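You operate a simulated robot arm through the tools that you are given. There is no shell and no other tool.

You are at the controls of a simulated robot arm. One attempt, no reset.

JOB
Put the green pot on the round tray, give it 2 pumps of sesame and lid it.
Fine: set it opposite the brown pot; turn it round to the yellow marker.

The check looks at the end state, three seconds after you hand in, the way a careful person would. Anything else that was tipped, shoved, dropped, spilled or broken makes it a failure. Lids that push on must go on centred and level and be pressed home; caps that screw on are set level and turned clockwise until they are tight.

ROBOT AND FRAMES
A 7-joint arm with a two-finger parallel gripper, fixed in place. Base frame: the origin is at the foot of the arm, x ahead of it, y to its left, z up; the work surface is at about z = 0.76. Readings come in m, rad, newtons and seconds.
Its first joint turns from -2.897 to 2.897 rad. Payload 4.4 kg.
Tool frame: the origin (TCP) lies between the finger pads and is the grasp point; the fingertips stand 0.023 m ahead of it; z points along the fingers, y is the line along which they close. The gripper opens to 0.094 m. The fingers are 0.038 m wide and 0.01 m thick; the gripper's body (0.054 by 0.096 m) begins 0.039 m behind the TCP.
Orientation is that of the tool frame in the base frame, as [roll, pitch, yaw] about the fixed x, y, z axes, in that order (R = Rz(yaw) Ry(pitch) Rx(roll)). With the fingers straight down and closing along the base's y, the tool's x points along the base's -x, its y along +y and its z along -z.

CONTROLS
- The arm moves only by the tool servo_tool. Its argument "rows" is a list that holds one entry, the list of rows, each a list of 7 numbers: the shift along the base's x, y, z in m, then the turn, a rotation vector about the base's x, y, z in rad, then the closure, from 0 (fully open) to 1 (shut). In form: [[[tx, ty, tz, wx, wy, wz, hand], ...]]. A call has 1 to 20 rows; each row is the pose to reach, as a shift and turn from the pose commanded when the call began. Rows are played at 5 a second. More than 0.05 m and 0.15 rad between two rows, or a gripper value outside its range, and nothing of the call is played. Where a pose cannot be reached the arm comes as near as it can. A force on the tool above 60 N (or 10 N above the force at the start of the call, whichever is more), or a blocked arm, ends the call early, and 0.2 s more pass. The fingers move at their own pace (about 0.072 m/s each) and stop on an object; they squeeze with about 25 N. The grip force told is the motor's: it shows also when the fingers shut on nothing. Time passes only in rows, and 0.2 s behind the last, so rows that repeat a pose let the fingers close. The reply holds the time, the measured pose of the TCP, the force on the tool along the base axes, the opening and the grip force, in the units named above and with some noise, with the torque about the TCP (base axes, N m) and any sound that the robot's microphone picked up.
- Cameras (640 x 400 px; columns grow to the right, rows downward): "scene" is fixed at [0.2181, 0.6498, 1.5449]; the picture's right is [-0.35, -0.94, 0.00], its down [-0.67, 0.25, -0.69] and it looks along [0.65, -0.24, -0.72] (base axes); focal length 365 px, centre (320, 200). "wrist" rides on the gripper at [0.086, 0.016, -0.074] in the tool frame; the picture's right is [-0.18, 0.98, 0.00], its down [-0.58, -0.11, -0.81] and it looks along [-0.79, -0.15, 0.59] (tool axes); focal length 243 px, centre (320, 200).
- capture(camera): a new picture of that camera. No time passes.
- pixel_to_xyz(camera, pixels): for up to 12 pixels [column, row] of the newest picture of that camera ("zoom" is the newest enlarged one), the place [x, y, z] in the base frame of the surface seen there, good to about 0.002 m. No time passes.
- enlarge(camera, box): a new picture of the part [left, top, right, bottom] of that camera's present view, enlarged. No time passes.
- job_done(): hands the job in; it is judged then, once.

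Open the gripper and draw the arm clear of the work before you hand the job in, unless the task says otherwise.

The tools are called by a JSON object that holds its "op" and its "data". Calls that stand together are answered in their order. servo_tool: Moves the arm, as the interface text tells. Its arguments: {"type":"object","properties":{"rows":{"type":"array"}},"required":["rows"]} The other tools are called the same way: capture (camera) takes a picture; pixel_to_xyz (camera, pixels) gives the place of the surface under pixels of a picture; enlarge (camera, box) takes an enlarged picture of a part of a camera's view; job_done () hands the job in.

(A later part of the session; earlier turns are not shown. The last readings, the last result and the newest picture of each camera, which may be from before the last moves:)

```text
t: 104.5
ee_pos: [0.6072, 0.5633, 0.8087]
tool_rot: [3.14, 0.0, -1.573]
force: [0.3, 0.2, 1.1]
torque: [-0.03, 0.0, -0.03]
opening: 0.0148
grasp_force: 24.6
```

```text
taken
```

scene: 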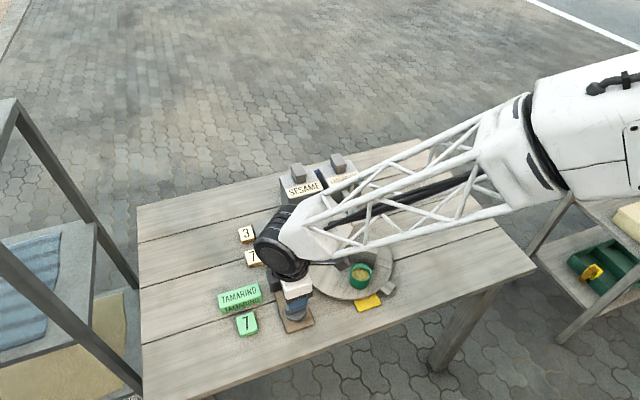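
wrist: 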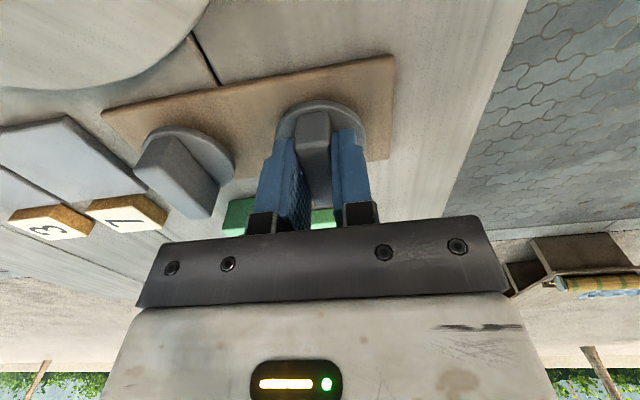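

Bar gripped (0.0148, 24.6 N). I lift straight up 0.1 m and check that the lid comes cleanly.

{"op": "servo_tool", "data": {"rows": [[[0, 0, 0.01, 0, 0, 0, 0.95], [0, 0, 0.03, 0, 0, 0, 0.95], [0, 0, 0.06, 0, 0, 0, 0.95], [0, 0, 0.1, 0, 0, 0, 0.95], [0, 0, 0.1, 0, 0, 0, 0.95]]]}}

{"op": "capture", "data": {"camera": "wrist"}}

{"op": "capture", "data": {"camera": "scene"}}

{"op": "enlarge", "data": {"camera": "scene", "box": [250, 230, 400, 340]}}

```text
t: 105.7
ee_pos: [0.6042, 0.5637, 0.9079]
tool_rot: [3.14, 0.002, -1.574]
force: [-0.8, -0.3, 0.7]
torque: [0.03, 0.0, 0.0]
opening: 0.0147
grasp_force: 24.4
```

```text
taken
```

wrist: 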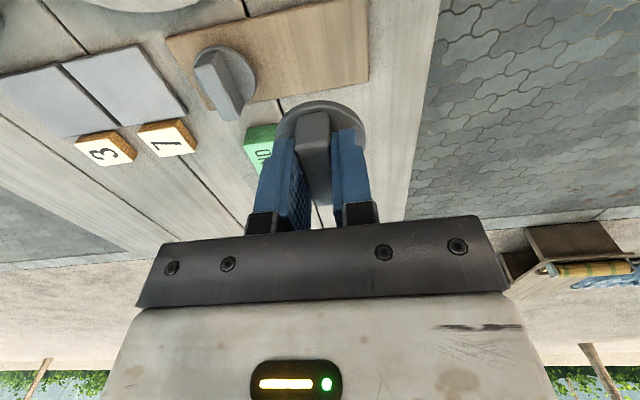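

```text
taken
```

scene: 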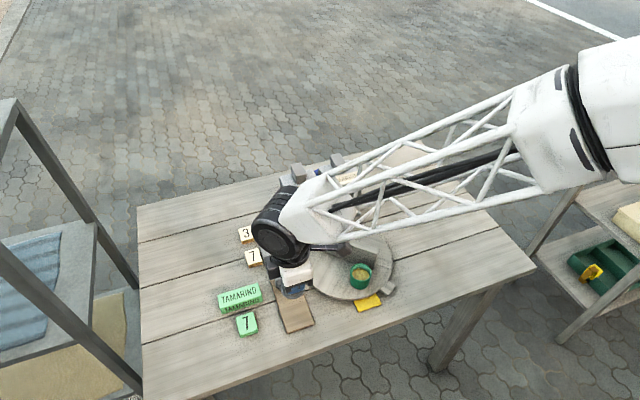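

```text
3.64 times, centred on (325, 285) of scene
```

zoom: 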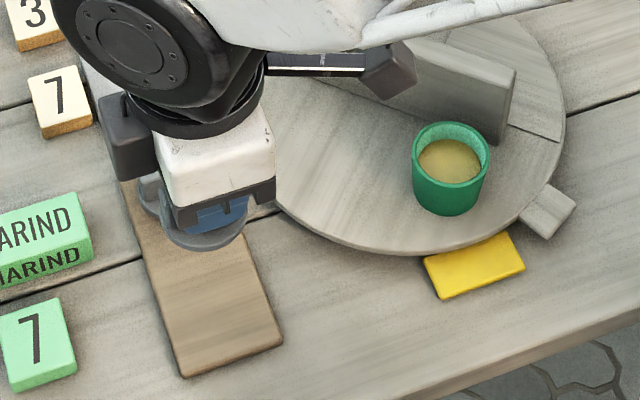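

Lid lifted level. I measure the held disc relative to the tool, then carry it over the pot.

{"op": "pixel_to_xyz", "data": {"camera": "wrist", "pixels": [[278, 128], [364, 132], [320, 102], [290, 112], [352, 113], [300, 105], [342, 105], [302, 120], [330, 120], [315, 115], [285, 118], [358, 120]]}}

{"op": "servo_tool", "data": {"rows": [[[0.002, -0.02, 0.005, 0, 0, 0, 0.95], [0.004, -0.045, 0.01, 0, 0, 0, 0.95], [0.006, -0.07, 0.015, 0, 0, 0, 0.95], [0.009, -0.095, 0.015, 0, 0, 0, 0.95], [0.011, -0.12, 0.01, 0, 0, 0, 0.95], [0.013, -0.145, 0.0, 0, 0, 0, 0.95], [0.0147, -0.1637, -0.01, 0, 0, 0, 0.95], [0.0147, -0.1637, -0.01, 0, 0, 0, 0.95]]]}}

{"op": "capture", "data": {"camera": "wrist"}}

{"op": "capture", "data": {"camera": "scene"}}

{"op": "enlarge", "data": {"camera": "scene", "box": [310, 220, 420, 310]}}

{"op": "enlarge", "data": {"camera": "wrist", "box": [240, 50, 400, 180]}}

```text
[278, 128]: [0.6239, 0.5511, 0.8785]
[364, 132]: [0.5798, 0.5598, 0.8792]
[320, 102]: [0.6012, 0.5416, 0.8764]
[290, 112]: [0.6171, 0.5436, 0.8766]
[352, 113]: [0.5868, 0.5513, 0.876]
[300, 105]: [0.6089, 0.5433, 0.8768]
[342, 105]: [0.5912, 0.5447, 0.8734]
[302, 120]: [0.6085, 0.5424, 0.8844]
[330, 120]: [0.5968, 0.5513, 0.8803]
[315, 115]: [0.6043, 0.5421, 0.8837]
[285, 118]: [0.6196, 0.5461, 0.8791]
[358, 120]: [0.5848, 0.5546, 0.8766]
```

```text
t: 107.5
ee_pos: [0.6211, 0.3978, 0.8988]
tool_rot: [3.139, 0.001, -1.57]
force: [-0.3, 0.6, -0.5]
torque: [0.0, -0.01, 0.02]
opening: 0.0148
grasp_force: 24.8
```

```text
taken
```

wrist: 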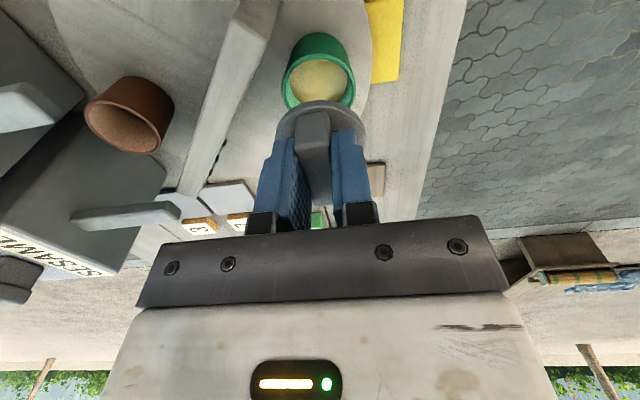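

```text
taken
```

scene: 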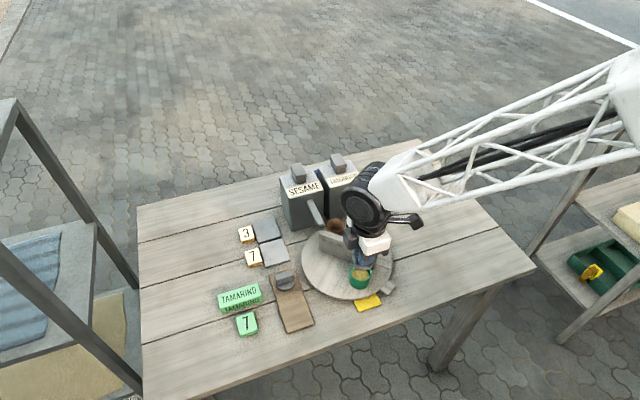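

```text
4.44 times, centred on (365, 265) of scene
```

zoom: 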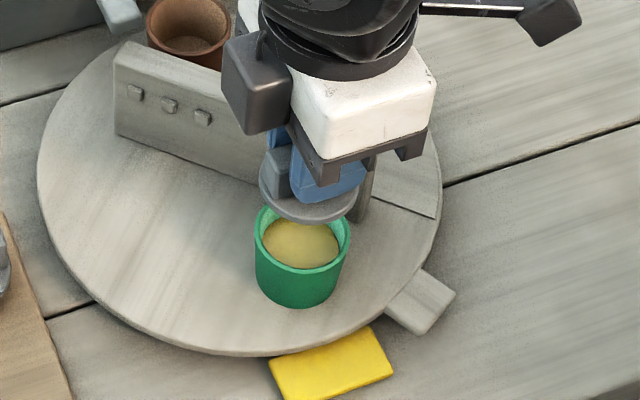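

```text
3.08 times, centred on (320, 115) of wrist
```

zoom: 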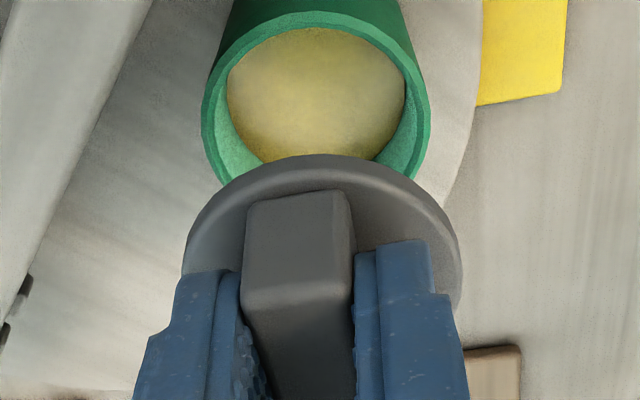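

The lid hovers over the pot. I measure the pot rim and lid disc in the same wrist zoom to compare their centres.

{"op": "pixel_to_xyz", "data": {"camera": "zoom", "pixels": [[205, 120], [427, 120], [315, 18], [245, 40], [385, 40], [220, 170], [412, 170], [186, 260], [460, 260], [320, 158], [230, 185], [410, 185]]}}

```text
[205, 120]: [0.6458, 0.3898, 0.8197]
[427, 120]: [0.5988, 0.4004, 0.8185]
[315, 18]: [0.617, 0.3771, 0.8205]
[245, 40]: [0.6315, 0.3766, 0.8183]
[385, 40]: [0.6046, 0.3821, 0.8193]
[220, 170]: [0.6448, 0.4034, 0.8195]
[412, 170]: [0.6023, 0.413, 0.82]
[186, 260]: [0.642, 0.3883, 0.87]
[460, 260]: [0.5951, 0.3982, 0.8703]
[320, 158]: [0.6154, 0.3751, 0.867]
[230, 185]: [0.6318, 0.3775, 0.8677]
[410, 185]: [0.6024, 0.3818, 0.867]
```

By the wrist view the pot's centre is about 3 mm toward +x of the lid's. I cross-check with the scene camera.

{"op": "enlarge", "data": {"camera": "scene", "box": [340, 235, 390, 300]}}

```text
6.15 times, centred on (365, 268) of scene
```

zoom: 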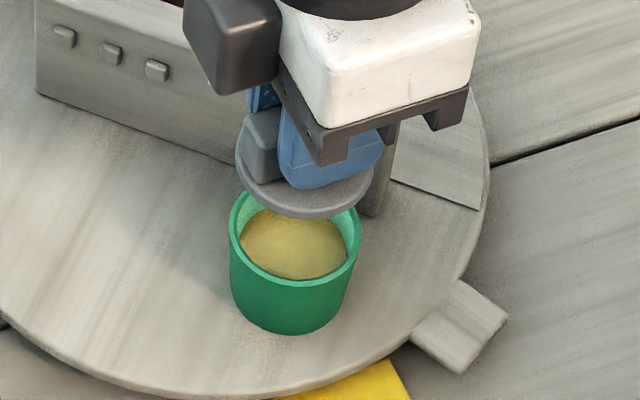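

{"op": "pixel_to_xyz", "data": {"camera": "zoom", "pixels": [[230, 232], [360, 240], [295, 284], [240, 258], [345, 270], [233, 215], [359, 222], [237, 162], [372, 175], [305, 212], [260, 200], [350, 203]]}}

```text
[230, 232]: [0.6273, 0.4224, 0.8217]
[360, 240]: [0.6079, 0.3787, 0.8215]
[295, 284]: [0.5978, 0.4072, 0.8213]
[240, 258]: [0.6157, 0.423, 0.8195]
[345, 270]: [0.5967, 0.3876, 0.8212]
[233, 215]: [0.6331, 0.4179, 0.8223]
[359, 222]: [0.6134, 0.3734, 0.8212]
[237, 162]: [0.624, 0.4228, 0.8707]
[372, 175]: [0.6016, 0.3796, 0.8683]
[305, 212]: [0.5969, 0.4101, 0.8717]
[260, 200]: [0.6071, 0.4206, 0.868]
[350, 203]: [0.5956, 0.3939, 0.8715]
```

Scene says +1.5 mm in x, wrist +3 mm; I shift +2.2 mm in x and lower to about 5 mm above the rim, then re-check at close range.

{"op": "servo_tool", "data": {"rows": [[[0.001, -0.0001, -0.01, 0, 0, 0, 0.95], [0.0022, -0.0002, -0.02, 0, 0, 0, 0.95], [0.0022, -0.0002, -0.03, 0, 0, 0, 0.95], [0.0022, -0.0002, -0.032, 0, 0, 0, 0.95], [0.0022, -0.0002, -0.032, 0, 0, 0, 0.95]]]}}

{"op": "enlarge", "data": {"camera": "wrist", "box": [240, 50, 400, 180]}}

{"op": "capture", "data": {"camera": "scene"}}

{"op": "enlarge", "data": {"camera": "scene", "box": [340, 235, 390, 300]}}

```text
t: 108.7
ee_pos: [0.6226, 0.3983, 0.8673]
tool_rot: [3.14, 0.002, -1.572]
force: [0.0, -0.6, -0.8]
torque: [0.01, 0.01, 0.01]
opening: 0.0149
grasp_force: 24.5
```

```text
3.08 times, centred on (320, 115) of wrist
```

zoom: 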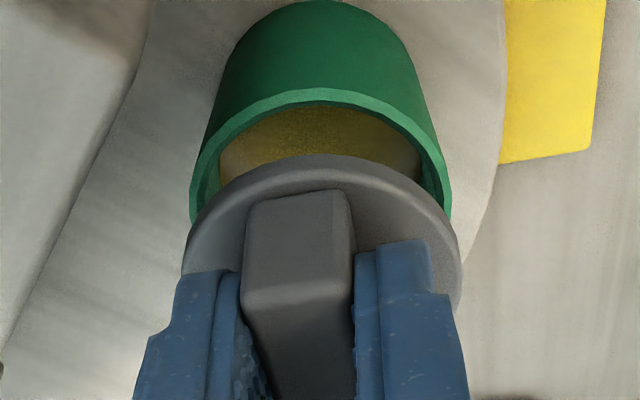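

```text
taken
```

scene: 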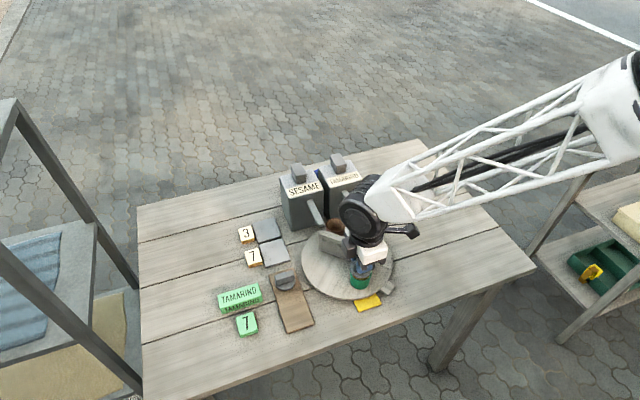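

```text
6.15 times, centred on (365, 268) of scene
```

zoom: 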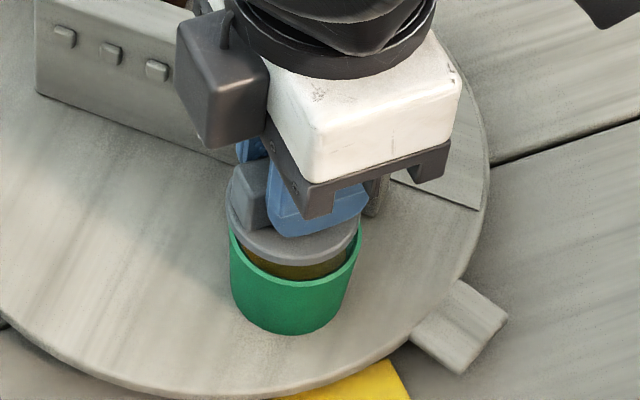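

Lid hovers just above. I measure lid and rim edges again in the scene zoom.

{"op": "pixel_to_xyz", "data": {"camera": "zoom", "pixels": [[231, 236], [360, 240], [295, 284], [245, 264], [345, 270], [270, 279], [228, 212], [360, 222], [295, 257], [245, 243], [340, 248], [320, 254]]}}

{"op": "enlarge", "data": {"camera": "wrist", "box": [240, 50, 400, 180]}}

{"op": "pixel_to_xyz", "data": {"camera": "zoom", "pixels": [[195, 190], [446, 190], [320, 96], [250, 115], [390, 115], [205, 160], [187, 260], [458, 260], [320, 158], [230, 185], [410, 185], [280, 165]]}}

```text
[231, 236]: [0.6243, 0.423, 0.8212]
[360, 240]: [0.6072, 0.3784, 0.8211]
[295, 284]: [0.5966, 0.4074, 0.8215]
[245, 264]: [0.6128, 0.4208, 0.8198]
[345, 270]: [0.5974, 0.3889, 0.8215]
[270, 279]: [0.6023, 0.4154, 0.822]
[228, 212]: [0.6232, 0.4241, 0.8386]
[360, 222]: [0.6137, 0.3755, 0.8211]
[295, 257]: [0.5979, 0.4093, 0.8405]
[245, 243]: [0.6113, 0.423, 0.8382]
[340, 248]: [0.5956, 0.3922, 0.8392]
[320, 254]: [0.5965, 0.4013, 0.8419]
```

```text
3.08 times, centred on (320, 115) of wrist
```

zoom: 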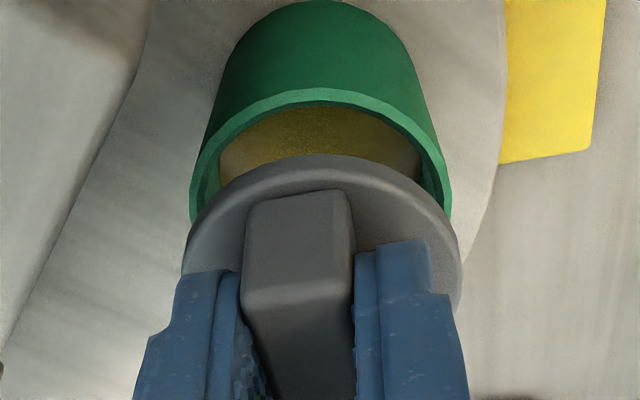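

```text
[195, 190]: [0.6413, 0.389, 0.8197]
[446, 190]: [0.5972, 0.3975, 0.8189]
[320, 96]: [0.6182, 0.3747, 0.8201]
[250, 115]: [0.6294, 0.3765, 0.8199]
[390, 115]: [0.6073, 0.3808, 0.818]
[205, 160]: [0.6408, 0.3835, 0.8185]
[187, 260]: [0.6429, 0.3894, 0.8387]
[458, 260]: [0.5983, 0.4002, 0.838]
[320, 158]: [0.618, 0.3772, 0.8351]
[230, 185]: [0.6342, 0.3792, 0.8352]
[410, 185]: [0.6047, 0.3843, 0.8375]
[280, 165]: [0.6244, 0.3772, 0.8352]
```

Close up, the pot relative to the lid is about (−1, −1.5) mm. I correct by (−0.8, −1.3) mm and lower in small steps, watching for contact.

{"op": "servo_tool", "data": {"rows": [[[-0.0008, -0.0013, 0, 0, 0, 0, 0.95], [-0.0008, -0.0013, -0.002, 0, 0, 0, 0.95], [-0.0008, -0.0013, -0.004, 0, 0, 0, 0.95], [-0.0008, -0.0013, -0.005, 0, 0, 0, 0.95], [-0.0008, -0.0013, -0.005, 0, 0, 0, 0.95]]]}}

{"op": "capture", "data": {"camera": "scene"}}

{"op": "enlarge", "data": {"camera": "scene", "box": [340, 235, 390, 300]}}

{"op": "enlarge", "data": {"camera": "wrist", "box": [240, 50, 400, 180]}}

```text
t: 109.8
ee_pos: [0.6235, 0.3971, 0.8613]
tool_rot: [3.141, 0.002, -1.571]
force: [0.4, 0.0, -0.4]
torque: [-0.01, -0.02, -0.02]
opening: 0.0151
grasp_force: 24.7
```

```text
taken
```

scene: 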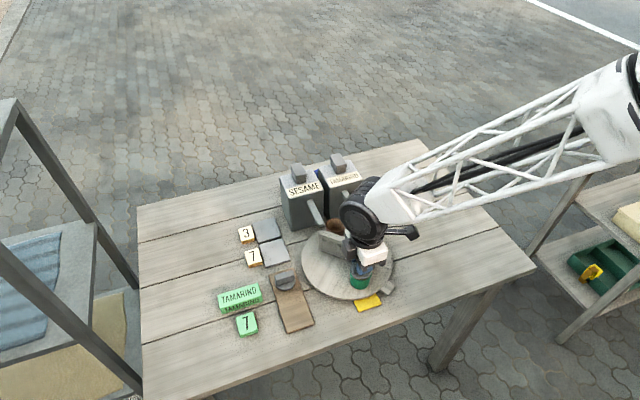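

```text
6.15 times, centred on (365, 268) of scene
```

zoom: 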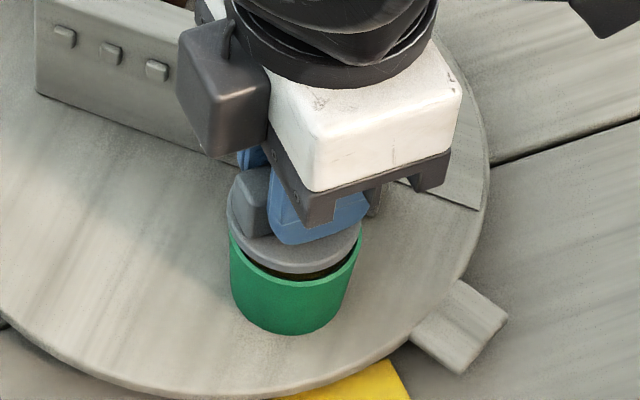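

```text
3.08 times, centred on (320, 115) of wrist
```

zoom: 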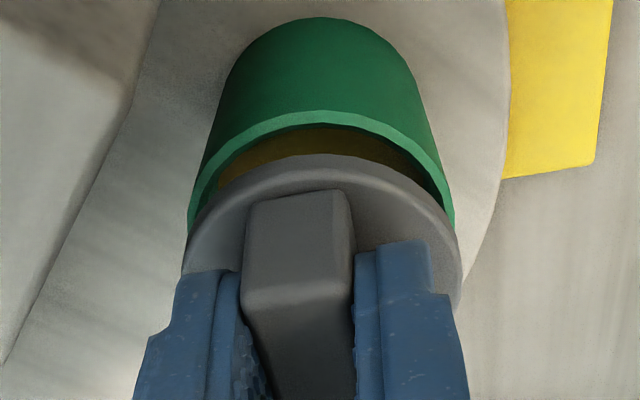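

Aligned in both views (lid columns 227–360 vs pot 230–361 in scene). I continue lowering in 1 mm steps until contact.

{"op": "servo_tool", "data": {"rows": [[[0, 0, -0.001, 0, 0, 0, 0.95], [0, 0, -0.002, 0, 0, 0, 0.95], [0, 0, -0.003, 0, 0, 0, 0.95], [0, 0, -0.003, 0, 0, 0, 0.95]]]}}

{"op": "enlarge", "data": {"camera": "scene", "box": [340, 235, 390, 300]}}

{"op": "enlarge", "data": {"camera": "wrist", "box": [240, 50, 400, 180]}}

```text
t: 110.8
ee_pos: [0.6222, 0.398, 0.8596]
tool_rot: [3.14, 0.003, -1.572]
force: [-0.1, 0.2, 0.6]
torque: [-0.03, -0.03, 0.0]
opening: 0.0146
grasp_force: 25.2
```

```text
6.15 times, centred on (365, 268) of scene
```

zoom: 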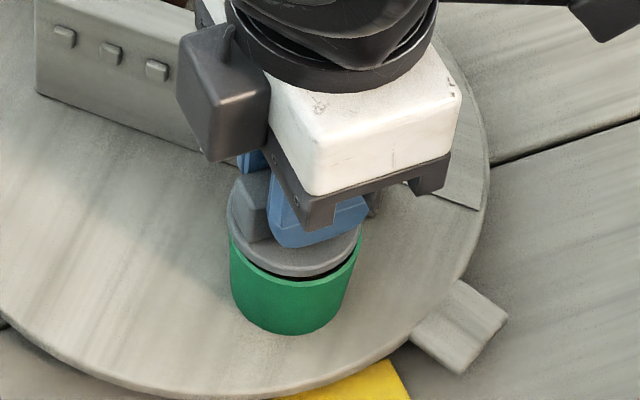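

```text
3.08 times, centred on (320, 115) of wrist
```

zoom: 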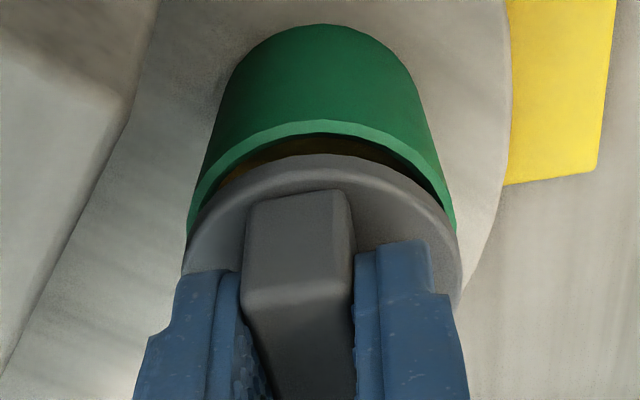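

No contact force yet at z≈0.859. I lower further, 1 mm per row.

{"op": "servo_tool", "data": {"rows": [[[0, 0, -0.001, 0, 0, 0, 0.95], [0, 0, -0.002, 0, 0, 0, 0.95], [0, 0, -0.002, 0, 0, 0, 0.95]]]}}

{"op": "enlarge", "data": {"camera": "scene", "box": [340, 235, 390, 300]}}

```text
t: 111.7
ee_pos: [0.6217, 0.398, 0.8583]
tool_rot: [3.14, 0.002, -1.572]
force: [-0.1, 0.3, -0.6]
torque: [0.0, -0.02, -0.02]
opening: 0.0148
grasp_force: 25.1
```

```text
6.15 times, centred on (365, 268) of scene
```

zoom: 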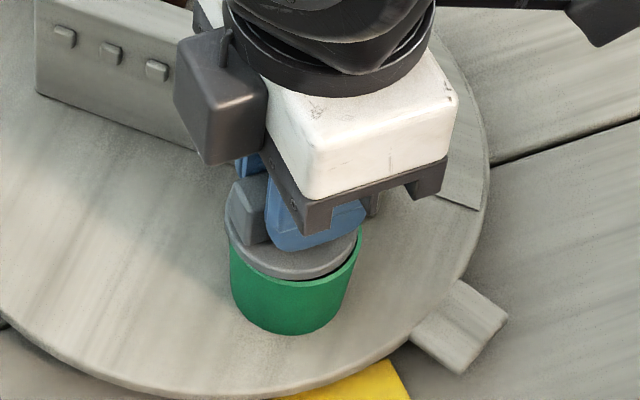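

The lid seems to sit a hair left of the pot in this view (225–356 vs 230–361). I measure both again before going lower.

{"op": "pixel_to_xyz", "data": {"camera": "zoom", "pixels": [[228, 225], [354, 240], [290, 274], [245, 259], [335, 264], [265, 268], [231, 250], [361, 238], [295, 285], [250, 272], [345, 272], [320, 281]]}}

{"op": "capture", "data": {"camera": "wrist"}}

{"op": "enlarge", "data": {"camera": "wrist", "box": [260, 70, 380, 170]}}

{"op": "pixel_to_xyz", "data": {"camera": "zoom", "pixels": [[130, 200], [490, 215], [310, 118], [200, 140], [420, 145], [140, 180], [120, 260], [500, 270], [320, 155], [200, 190], [430, 195], [260, 165]]}}

```text
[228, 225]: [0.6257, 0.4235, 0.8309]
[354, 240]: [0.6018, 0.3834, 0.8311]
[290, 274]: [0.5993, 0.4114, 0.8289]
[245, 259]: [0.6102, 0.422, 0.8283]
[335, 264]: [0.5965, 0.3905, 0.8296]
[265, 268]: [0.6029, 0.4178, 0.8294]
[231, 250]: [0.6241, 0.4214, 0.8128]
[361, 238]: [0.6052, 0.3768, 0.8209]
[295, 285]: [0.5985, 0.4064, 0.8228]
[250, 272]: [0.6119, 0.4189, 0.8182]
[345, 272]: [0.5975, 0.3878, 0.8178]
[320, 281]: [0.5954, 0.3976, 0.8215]
```

```text
taken
```

wrist: 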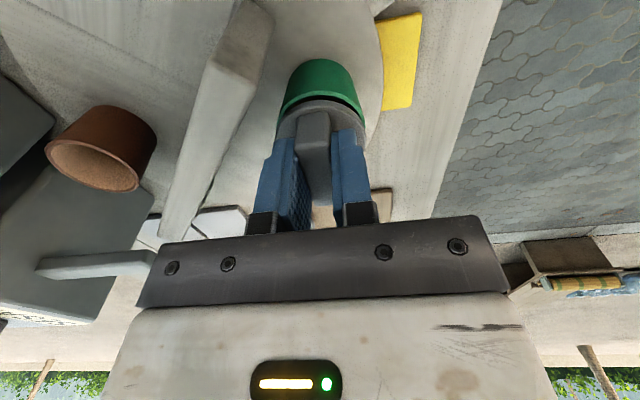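

```text
4.00 times, centred on (320, 120) of wrist
```

zoom: 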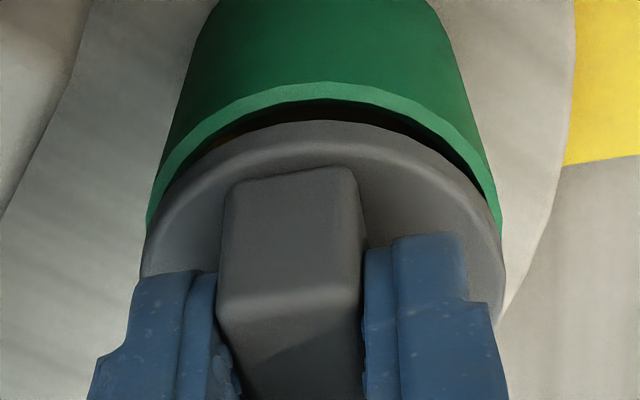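

```text
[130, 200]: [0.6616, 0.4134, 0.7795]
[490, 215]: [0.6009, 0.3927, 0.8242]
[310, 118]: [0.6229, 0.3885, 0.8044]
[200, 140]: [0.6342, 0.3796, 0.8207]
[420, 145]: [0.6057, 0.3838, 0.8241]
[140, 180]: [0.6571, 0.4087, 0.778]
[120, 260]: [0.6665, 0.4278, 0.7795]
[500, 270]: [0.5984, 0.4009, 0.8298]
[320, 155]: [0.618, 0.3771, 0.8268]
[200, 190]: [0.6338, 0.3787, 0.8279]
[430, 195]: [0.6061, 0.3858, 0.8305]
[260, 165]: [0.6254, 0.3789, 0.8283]
```

Both views agree the lid is about 2 mm too far in +y. I shift (−0.6, −2.0) mm at this height and re-check.

{"op": "servo_tool", "data": {"rows": [[[-0.0003, -0.001, 0, 0, 0, 0, 0.95], [-0.0006, -0.002, 0, 0, 0, 0, 0.95], [-0.0006, -0.002, 0, 0, 0, 0, 0.95]]]}}

{"op": "enlarge", "data": {"camera": "wrist", "box": [260, 70, 380, 170]}}

{"op": "pixel_to_xyz", "data": {"camera": "zoom", "pixels": [[150, 215], [499, 225], [320, 95], [220, 115], [420, 118], [165, 175], [145, 270], [503, 280], [320, 130], [200, 170], [440, 175], [260, 140]]}}

{"op": "enlarge", "data": {"camera": "scene", "box": [340, 235, 390, 300]}}

{"op": "pixel_to_xyz", "data": {"camera": "zoom", "pixels": [[230, 225], [357, 240], [292, 274], [247, 259], [338, 264], [267, 268], [231, 245], [361, 240], [295, 286], [250, 273], [345, 274], [320, 283]]}}

```text
t: 112.5
ee_pos: [0.6212, 0.3955, 0.8578]
tool_rot: [3.14, 0.003, -1.572]
force: [0.3, -0.3, 0.0]
torque: [-0.04, 0.0, -0.03]
opening: 0.015
grasp_force: 25.0
```

```text
4.00 times, centred on (320, 120) of wrist
```

zoom: 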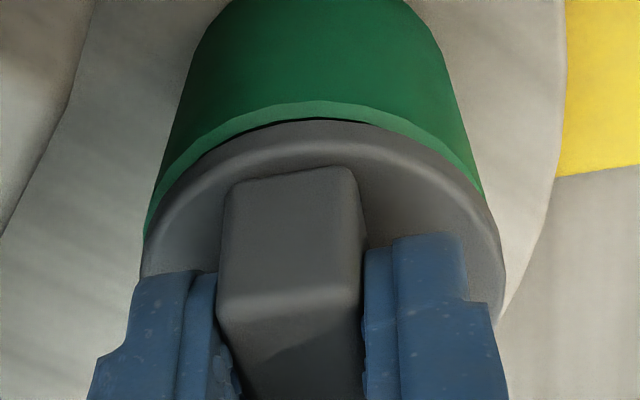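

```text
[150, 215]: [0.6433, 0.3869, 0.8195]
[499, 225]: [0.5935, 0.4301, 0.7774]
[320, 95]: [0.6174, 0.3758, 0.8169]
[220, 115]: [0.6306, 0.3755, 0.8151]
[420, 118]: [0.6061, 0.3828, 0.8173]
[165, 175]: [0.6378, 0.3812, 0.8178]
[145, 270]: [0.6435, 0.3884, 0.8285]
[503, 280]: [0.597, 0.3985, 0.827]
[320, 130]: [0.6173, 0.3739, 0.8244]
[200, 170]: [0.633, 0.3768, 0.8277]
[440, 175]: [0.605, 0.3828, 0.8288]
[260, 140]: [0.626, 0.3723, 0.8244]
```

```text
6.15 times, centred on (365, 268) of scene
```

zoom: 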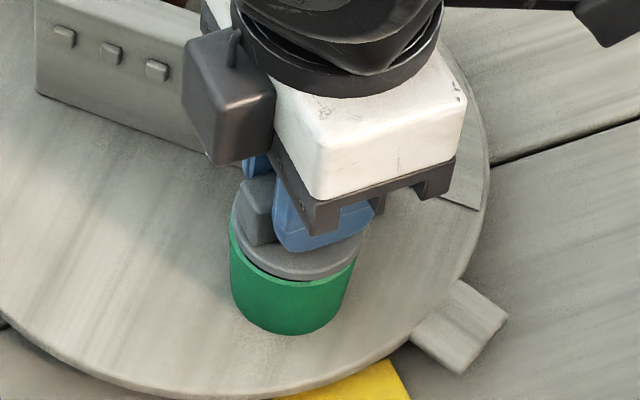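

```text
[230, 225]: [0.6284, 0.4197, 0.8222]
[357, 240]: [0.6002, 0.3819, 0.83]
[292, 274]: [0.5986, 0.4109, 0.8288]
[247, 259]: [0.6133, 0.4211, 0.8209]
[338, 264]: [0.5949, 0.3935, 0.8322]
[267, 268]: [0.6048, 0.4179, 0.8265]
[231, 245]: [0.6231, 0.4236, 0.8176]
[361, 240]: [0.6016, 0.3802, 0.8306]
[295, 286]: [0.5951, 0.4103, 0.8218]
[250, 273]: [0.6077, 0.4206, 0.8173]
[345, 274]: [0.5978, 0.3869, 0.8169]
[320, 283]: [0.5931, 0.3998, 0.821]
```

The lid now aligns within about 1 mm. I trim (+0.5, +0.6) mm and continue lowering 1 mm at a time, watching the force.

{"op": "servo_tool", "data": {"rows": [[[0.0005, 0.0006, 0, 0, 0, 0, 0.95], [0.0005, 0.0006, -0.001, 0, 0, 0, 0.95], [0.0005, 0.0006, -0.002, 0, 0, 0, 0.95], [0.0005, 0.0006, -0.002, 0, 0, 0, 0.95]]]}}

{"op": "enlarge", "data": {"camera": "wrist", "box": [260, 70, 380, 170]}}

{"op": "enlarge", "data": {"camera": "scene", "box": [340, 235, 390, 300]}}

```text
t: 113.5
ee_pos: [0.6224, 0.3955, 0.8569]
tool_rot: [3.14, 0.004, -1.572]
force: [0.3, 0.6, -0.5]
torque: [-0.05, 0.02, 0.02]
opening: 0.0149
grasp_force: 25.2
```

```text
4.00 times, centred on (320, 120) of wrist
```

zoom: 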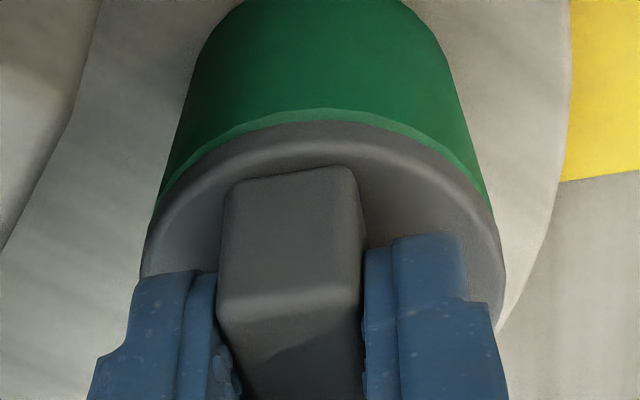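

```text
6.15 times, centred on (365, 268) of scene
```

zoom: 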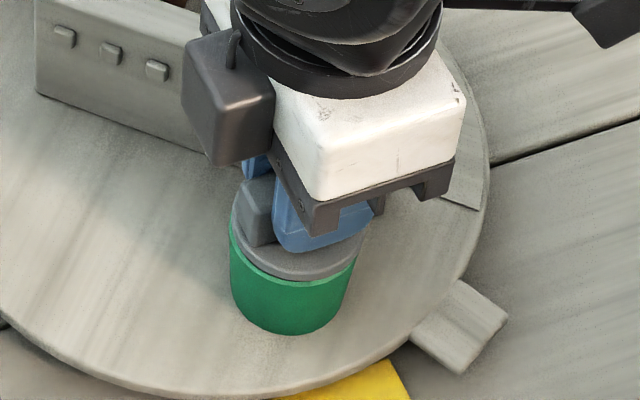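

Alignment looks good in both views; force still zero. I continue lowering.

{"op": "servo_tool", "data": {"rows": [[[0, 0, -0.001, 0, 0, 0, 0.95], [0, 0, -0.002, 0, 0, 0, 0.95], [0, 0, -0.003, 0, 0, 0, 0.95], [0, 0, -0.003, 0, 0, 0, 0.95]]]}}

{"op": "enlarge", "data": {"camera": "wrist", "box": [260, 70, 380, 170]}}

{"op": "enlarge", "data": {"camera": "scene", "box": [340, 235, 390, 300]}}

```text
t: 114.5
ee_pos: [0.6222, 0.3946, 0.8518]
tool_rot: [3.14, 0.003, -1.573]
force: [-0.4, 0.7, 3.7]
torque: [0.01, -0.01, 0.0]
opening: 0.0148
grasp_force: 25.0
```

```text
4.00 times, centred on (320, 120) of wrist
```

zoom: 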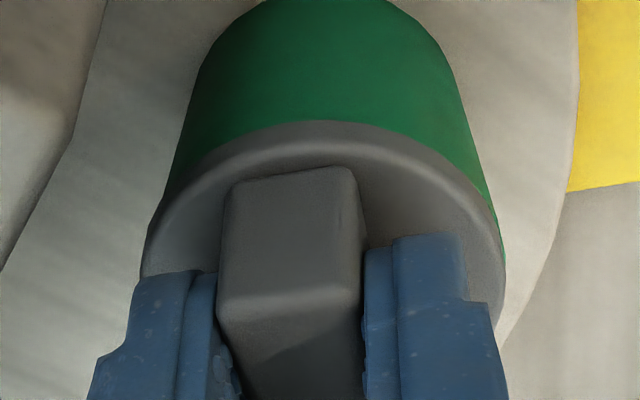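

```text
6.15 times, centred on (365, 268) of scene
```

zoom: 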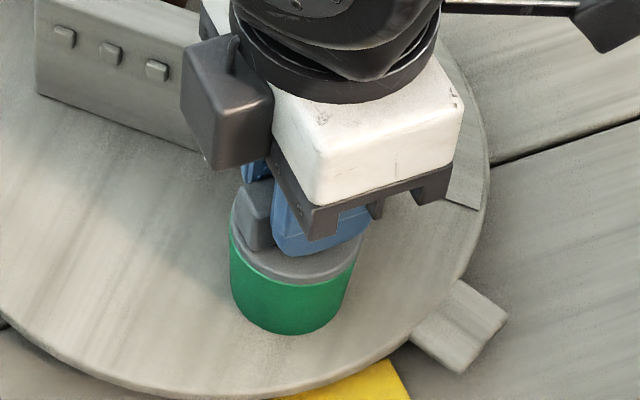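

First contact, 3.7 N at z≈0.852, lid level and centred on the rim. I press down gradually.

{"op": "servo_tool", "data": {"rows": [[[0, 0, -0.001, 0, 0, 0, 0.95], [0, 0, -0.002, 0, 0, 0, 0.95], [0, 0, -0.002, 0, 0, 0, 0.95]]]}}

{"op": "enlarge", "data": {"camera": "scene", "box": [340, 235, 390, 300]}}

```text
t: 115.2
ee_pos: [0.6218, 0.3949, 0.8509]
tool_rot: [3.141, 0.004, -1.571]
force: [0.7, 0.7, 22.6]
torque: [0.06, -0.07, 0.0]
opening: 0.0153
grasp_force: 25.0
```

```text
6.15 times, centred on (365, 268) of scene
```

zoom: 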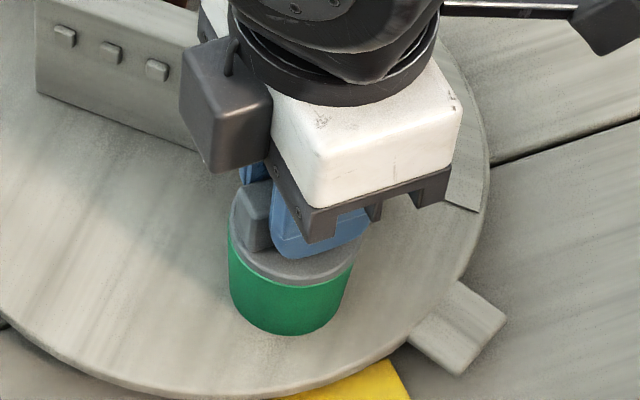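

22.6 N now, lid level with its disc on the rim. I press a bit more to be sure it is home, and watch for further travel.

{"op": "servo_tool", "data": {"rows": [[[0, 0, -0.001, 0, 0, 0, 0.95], [0, 0, -0.002, 0, 0, 0, 0.95], [0, 0, -0.002, 0, 0, 0, 0.95]]]}}

{"op": "enlarge", "data": {"camera": "wrist", "box": [260, 70, 380, 170]}}

{"op": "enlarge", "data": {"camera": "scene", "box": [340, 235, 390, 300]}}

```text
t: 116.0
ee_pos: [0.6219, 0.396, 0.8487]
tool_rot: [3.141, 0.002, -1.573]
force: [3.7, 0.3, 23.8]
torque: [0.03, -0.11, -0.01]
opening: 0.0148
grasp_force: 24.7
```

```text
4.00 times, centred on (320, 120) of wrist
```

zoom: 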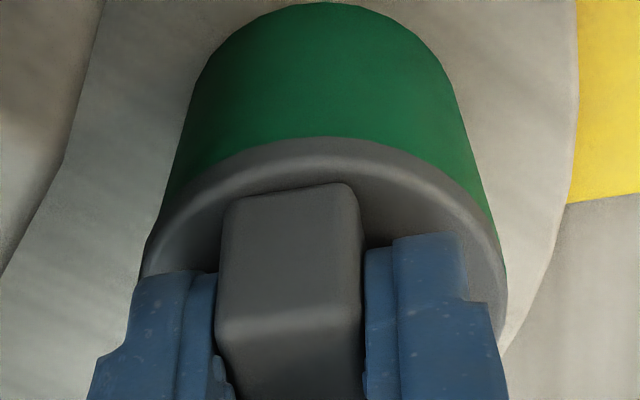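

```text
6.15 times, centred on (365, 268) of scene
```

zoom: 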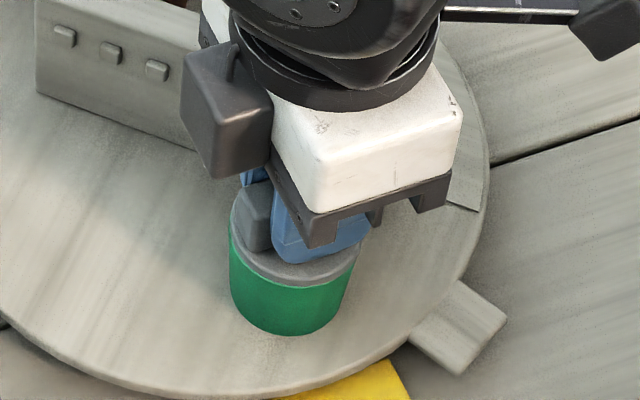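

The force saturates at ~24 N and the wrist view shows the fingers sliding 2 mm down along the bar. The fingertips are now about to bear directly on the disc on both sides, so I press on a little further for a firm, even push.

{"op": "servo_tool", "data": {"rows": [[[0, 0, -0.001, 0, 0, 0, 0.95], [0, 0, -0.002, 0, 0, 0, 0.95], [0, 0, -0.002, 0, 0, 0, 0.95]]]}}

{"op": "enlarge", "data": {"camera": "wrist", "box": [260, 70, 380, 170]}}

{"op": "enlarge", "data": {"camera": "scene", "box": [340, 235, 390, 300]}}

```text
t: 116.8
ee_pos: [0.622, 0.3965, 0.8476]
tool_rot: [3.141, 0.002, -1.571]
force: [-1.5, 0.3, 31.3]
torque: [-0.02, -0.02, 0.0]
opening: 0.0146
grasp_force: 25.2
```

```text
4.00 times, centred on (320, 120) of wrist
```

zoom: 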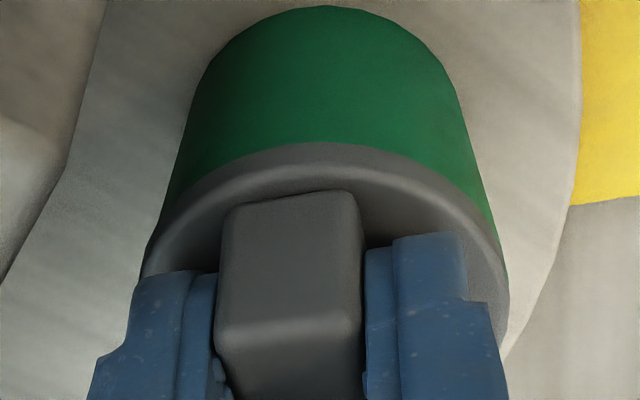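

```text
6.15 times, centred on (365, 268) of scene
```

zoom: 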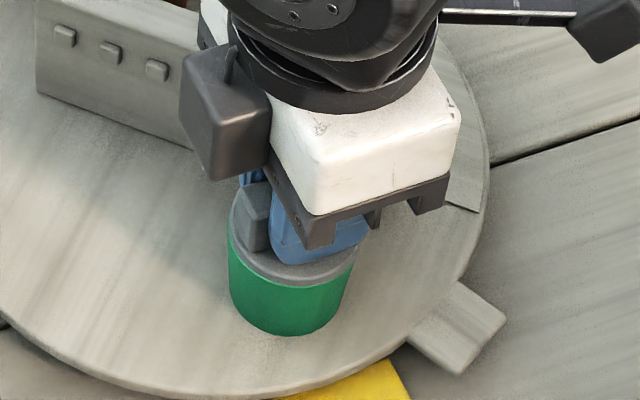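

31 N with fingertips on the disc. One more millimetre for a firm final press (~45 N), then I relax.

{"op": "servo_tool", "data": {"rows": [[[0, 0, -0.001, 0, 0, 0, 0.95], [0, 0, -0.0015, 0, 0, 0, 0.95], [0, 0, -0.0015, 0, 0, 0, 0.95]]]}}

{"op": "enlarge", "data": {"camera": "scene", "box": [340, 235, 390, 300]}}

{"op": "pixel_to_xyz", "data": {"camera": "zoom", "pixels": [[290, 270], [290, 278], [290, 284], [290, 288], [290, 292], [290, 300], [250, 260], [250, 268], [250, 274], [340, 262], [340, 270], [340, 276]]}}

```text
t: 117.7
ee_pos: [0.6223, 0.3949, 0.8474]
tool_rot: [-3.14, 0.004, -1.571]
force: [-0.3, 0.4, 58.2]
torque: [0.04, 0.0, 0.01]
opening: 0.0148
grasp_force: 25.5
```

```text
6.15 times, centred on (365, 268) of scene
```

zoom: 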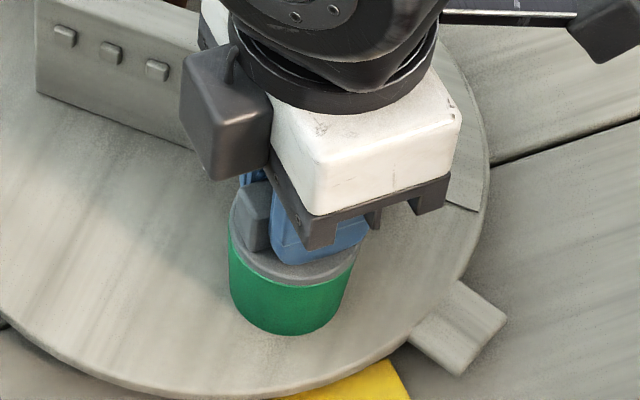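

```text
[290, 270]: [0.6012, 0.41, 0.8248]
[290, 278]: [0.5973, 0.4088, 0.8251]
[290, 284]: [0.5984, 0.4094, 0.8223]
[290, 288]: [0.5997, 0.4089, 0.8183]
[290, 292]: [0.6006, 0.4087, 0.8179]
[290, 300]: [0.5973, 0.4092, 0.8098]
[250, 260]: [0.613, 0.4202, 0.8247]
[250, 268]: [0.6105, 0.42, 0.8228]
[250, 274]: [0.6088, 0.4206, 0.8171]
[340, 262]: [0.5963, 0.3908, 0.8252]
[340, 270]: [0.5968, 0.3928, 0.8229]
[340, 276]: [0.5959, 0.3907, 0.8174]
```

58 N held with no further travel; the disc top is level (0.8247–0.8252 all round) and sits on the rim. I now relieve the force, open the fingers a little and lift straight up.

{"op": "servo_tool", "data": {"rows": [[[0, 0, 0.002, 0, 0, 0, 0.95], [0, 0, 0.0035, 0, 0, 0, 0.95], [0, 0, 0.0035, 0, 0, 0, 0.8], [0, 0, 0.004, 0, 0, 0, 0.7], [0, 0, 0.004, 0, 0, 0, 0.68], [0, 0, 0.004, 0, 0, 0, 0.68]]]}}

{"op": "enlarge", "data": {"camera": "scene", "box": [340, 235, 390, 300]}}

```text
t: 119.0
ee_pos: [0.6199, 0.3944, 0.8476]
tool_rot: [3.137, 0.002, -1.573]
force: [-0.6, 0.0, 6.2]
torque: [-0.02, -0.02, -0.01]
opening: 0.0283
grasp_force: 0.1
```

```text
6.15 times, centred on (365, 268) of scene
```

zoom: 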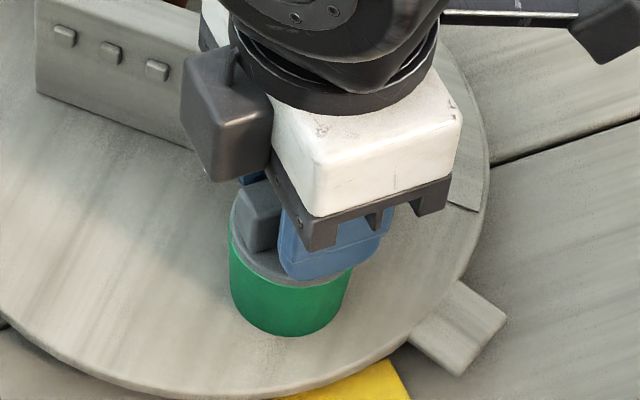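

Fingers are open and clear of the bar; only a light 6 N touch on the disc remains. I lift straight up slowly.

{"op": "servo_tool", "data": {"rows": [[[0, 0, 0.002, 0, 0, 0, 0.68], [0, 0, 0.006, 0, 0, 0, 0.68], [0, 0, 0.015, 0, 0, 0, 0.68], [0, 0, 0.03, 0, 0, 0, 0.68], [0, 0, 0.06, 0, 0, 0, 0.68], [0, 0, 0.1, 0, 0, 0, 0.68], [0, 0, 0.14, 0, 0, 0, 0.68]]]}}

{"op": "capture", "data": {"camera": "scene"}}

{"op": "enlarge", "data": {"camera": "scene", "box": [290, 210, 420, 320]}}

{"op": "capture", "data": {"camera": "wrist"}}

```text
t: 120.7
ee_pos: [0.6206, 0.3961, 0.9864]
tool_rot: [3.14, 0.0, -1.571]
force: [0.1, 0.0, -0.2]
torque: [0.04, -0.02, 0.01]
opening: 0.0303
grasp_force: 0.0
```

```text
taken
```

scene: 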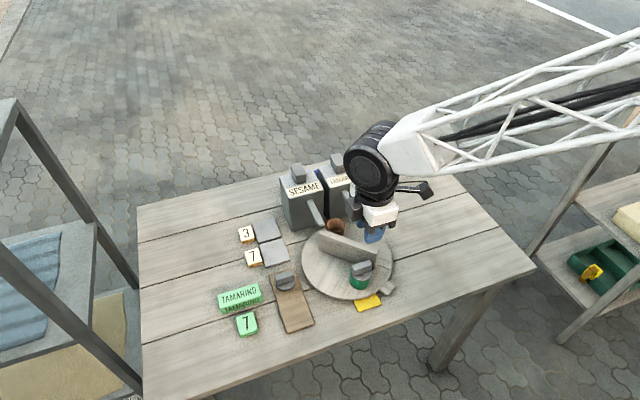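

```text
3.64 times, centred on (355, 265) of scene
```

zoom: 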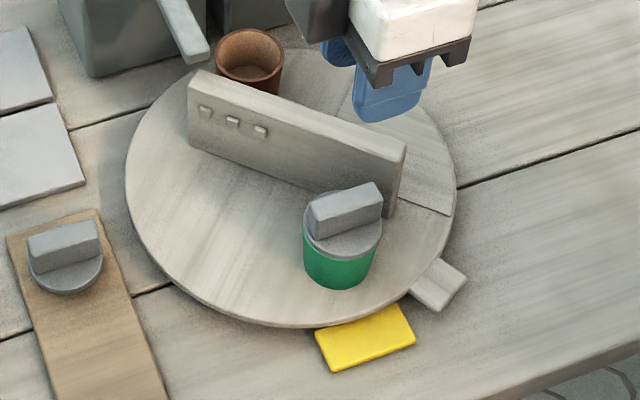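

```text
taken
```

wrist: 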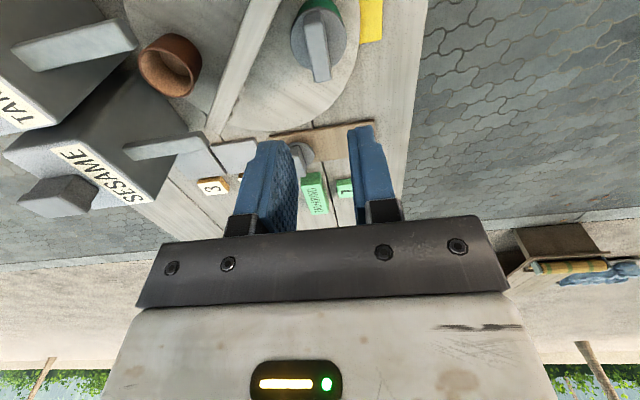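

The lid stands on the pot. I zoom in to check centring and level.

{"op": "enlarge", "data": {"camera": "scene", "box": [345, 250, 385, 295]}}

{"op": "pixel_to_xyz", "data": {"camera": "zoom", "pixels": [[160, 200], [340, 190], [245, 245], [190, 232], [310, 230], [165, 220], [245, 255], [245, 262], [245, 270], [190, 250], [300, 250], [335, 205]]}}

{"op": "enlarge", "data": {"camera": "wrist", "box": [260, 0, 380, 100]}}

```text
8.89 times, centred on (365, 272) of scene
```

zoom: 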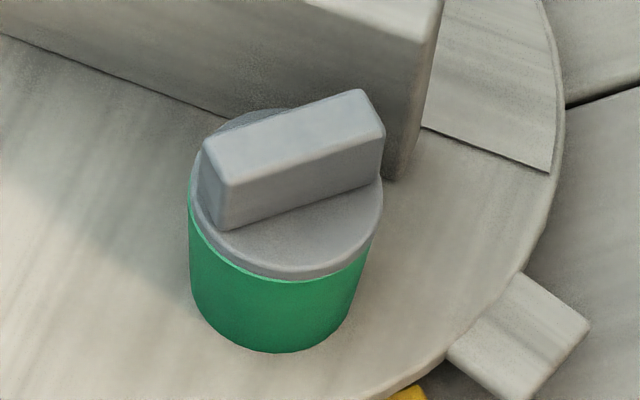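

```text
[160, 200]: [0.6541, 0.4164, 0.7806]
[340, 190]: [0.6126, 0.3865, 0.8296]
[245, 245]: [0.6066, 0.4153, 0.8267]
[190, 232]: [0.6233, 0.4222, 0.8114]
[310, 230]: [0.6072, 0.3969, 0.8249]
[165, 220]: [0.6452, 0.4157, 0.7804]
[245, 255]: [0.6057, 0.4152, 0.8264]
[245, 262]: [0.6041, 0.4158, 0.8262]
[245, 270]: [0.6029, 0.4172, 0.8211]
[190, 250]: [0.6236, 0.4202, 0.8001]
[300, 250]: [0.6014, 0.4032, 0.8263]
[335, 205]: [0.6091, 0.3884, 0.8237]
```

```text
4.00 times, centred on (320, 50) of wrist
```

zoom: 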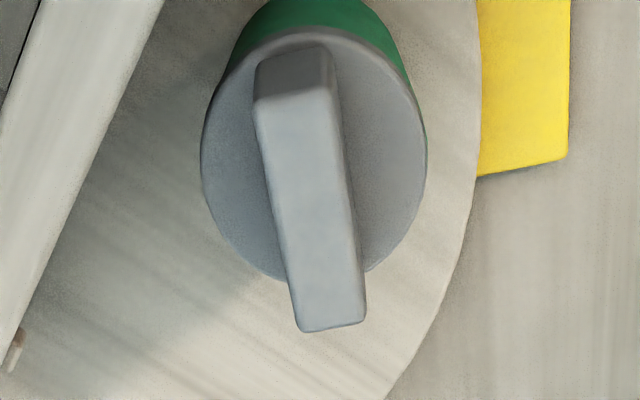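

I sample the lid's side and the green boundary more finely to see exactly how far the lid sits down on the pot.

{"op": "enlarge", "data": {"camera": "scene", "box": [354, 265, 380, 293]}}

{"op": "pixel_to_xyz", "data": {"camera": "zoom", "pixels": [[320, 160], [320, 175], [320, 185], [320, 195], [320, 205], [320, 215], [320, 230], [320, 260], [320, 300], [320, 325], [320, 340], [320, 350]]}}

```text
14.29 times, centred on (367, 279) of scene
```

zoom: 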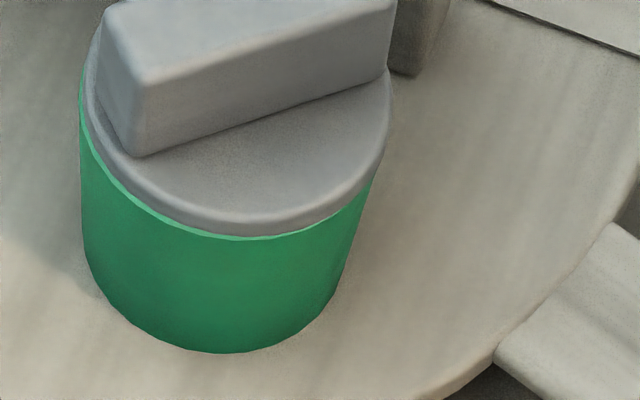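

```text
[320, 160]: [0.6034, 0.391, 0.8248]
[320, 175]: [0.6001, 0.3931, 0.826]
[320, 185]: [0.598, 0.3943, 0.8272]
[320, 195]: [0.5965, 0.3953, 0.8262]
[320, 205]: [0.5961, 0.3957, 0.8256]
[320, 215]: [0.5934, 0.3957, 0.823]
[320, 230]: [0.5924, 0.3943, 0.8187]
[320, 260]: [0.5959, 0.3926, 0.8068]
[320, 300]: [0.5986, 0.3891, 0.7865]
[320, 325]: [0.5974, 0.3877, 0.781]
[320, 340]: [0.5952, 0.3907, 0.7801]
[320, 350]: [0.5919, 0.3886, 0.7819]
```

The pot's bright rim shows slightly on the left side of the disc, so the lid may be about a millimetre off centre. I measure the disc edge versus the rim.

{"op": "pixel_to_xyz", "data": {"camera": "zoom", "pixels": [[92, 85], [388, 90], [260, 215], [130, 160], [350, 175], [200, 205], [82, 120], [100, 165], [130, 190], [180, 222], [230, 237], [368, 190]]}}

{"op": "enlarge", "data": {"camera": "wrist", "box": [290, 0, 360, 70]}}

{"op": "pixel_to_xyz", "data": {"camera": "zoom", "pixels": [[140, 180], [500, 180], [150, 120], [480, 120], [310, 60], [220, 80], [400, 80], [170, 300], [490, 270], [330, 40], [240, 50], [430, 60]]}}

```text
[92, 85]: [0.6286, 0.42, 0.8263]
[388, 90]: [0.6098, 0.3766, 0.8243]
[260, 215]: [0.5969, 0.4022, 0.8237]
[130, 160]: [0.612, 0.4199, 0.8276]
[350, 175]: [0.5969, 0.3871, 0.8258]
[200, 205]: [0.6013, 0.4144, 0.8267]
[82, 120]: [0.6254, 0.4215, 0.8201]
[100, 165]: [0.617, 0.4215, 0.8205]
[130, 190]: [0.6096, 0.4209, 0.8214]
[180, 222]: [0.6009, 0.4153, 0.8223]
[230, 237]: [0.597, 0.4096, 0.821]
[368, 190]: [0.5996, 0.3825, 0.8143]
```

```text
5.71 times, centred on (325, 35) of wrist
```

zoom: 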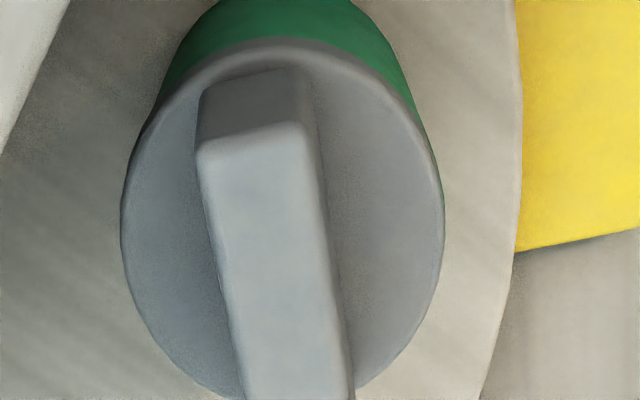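

```text
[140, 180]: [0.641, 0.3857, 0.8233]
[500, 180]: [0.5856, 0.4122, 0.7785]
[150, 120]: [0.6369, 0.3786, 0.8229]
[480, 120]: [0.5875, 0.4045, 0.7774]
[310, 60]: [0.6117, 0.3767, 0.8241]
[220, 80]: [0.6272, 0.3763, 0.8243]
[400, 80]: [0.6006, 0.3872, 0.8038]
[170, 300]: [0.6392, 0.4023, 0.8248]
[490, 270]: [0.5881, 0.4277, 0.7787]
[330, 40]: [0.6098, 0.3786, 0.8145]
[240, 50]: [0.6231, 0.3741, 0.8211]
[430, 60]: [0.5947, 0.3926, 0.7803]
```

Lid versus pot offset is under 1 mm and the flange meets the rim. To judge the seating depth, I look at the twin lid still on the board to see its flange and plug.

{"op": "enlarge", "data": {"camera": "scene", "box": [268, 264, 304, 300]}}

{"op": "pixel_to_xyz", "data": {"camera": "zoom", "pixels": [[310, 270], [310, 282], [310, 290], [310, 300], [310, 308], [310, 316], [310, 325], [310, 340], [240, 290], [240, 300], [240, 310], [240, 320]]}}

```text
11.11 times, centred on (286, 282) of scene
```

zoom: 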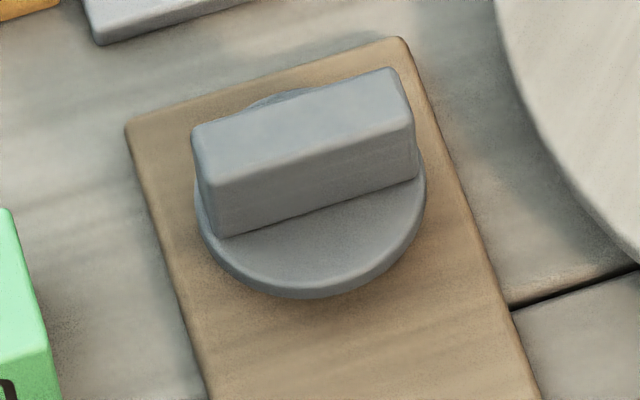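

```text
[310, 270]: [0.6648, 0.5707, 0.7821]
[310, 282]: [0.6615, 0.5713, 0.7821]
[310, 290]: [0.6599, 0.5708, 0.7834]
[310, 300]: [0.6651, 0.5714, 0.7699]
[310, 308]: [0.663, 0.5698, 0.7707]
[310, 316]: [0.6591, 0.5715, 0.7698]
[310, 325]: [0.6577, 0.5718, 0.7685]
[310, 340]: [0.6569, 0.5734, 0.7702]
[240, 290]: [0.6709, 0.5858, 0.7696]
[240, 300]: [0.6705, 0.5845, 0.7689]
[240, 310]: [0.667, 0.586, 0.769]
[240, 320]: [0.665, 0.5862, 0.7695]
```

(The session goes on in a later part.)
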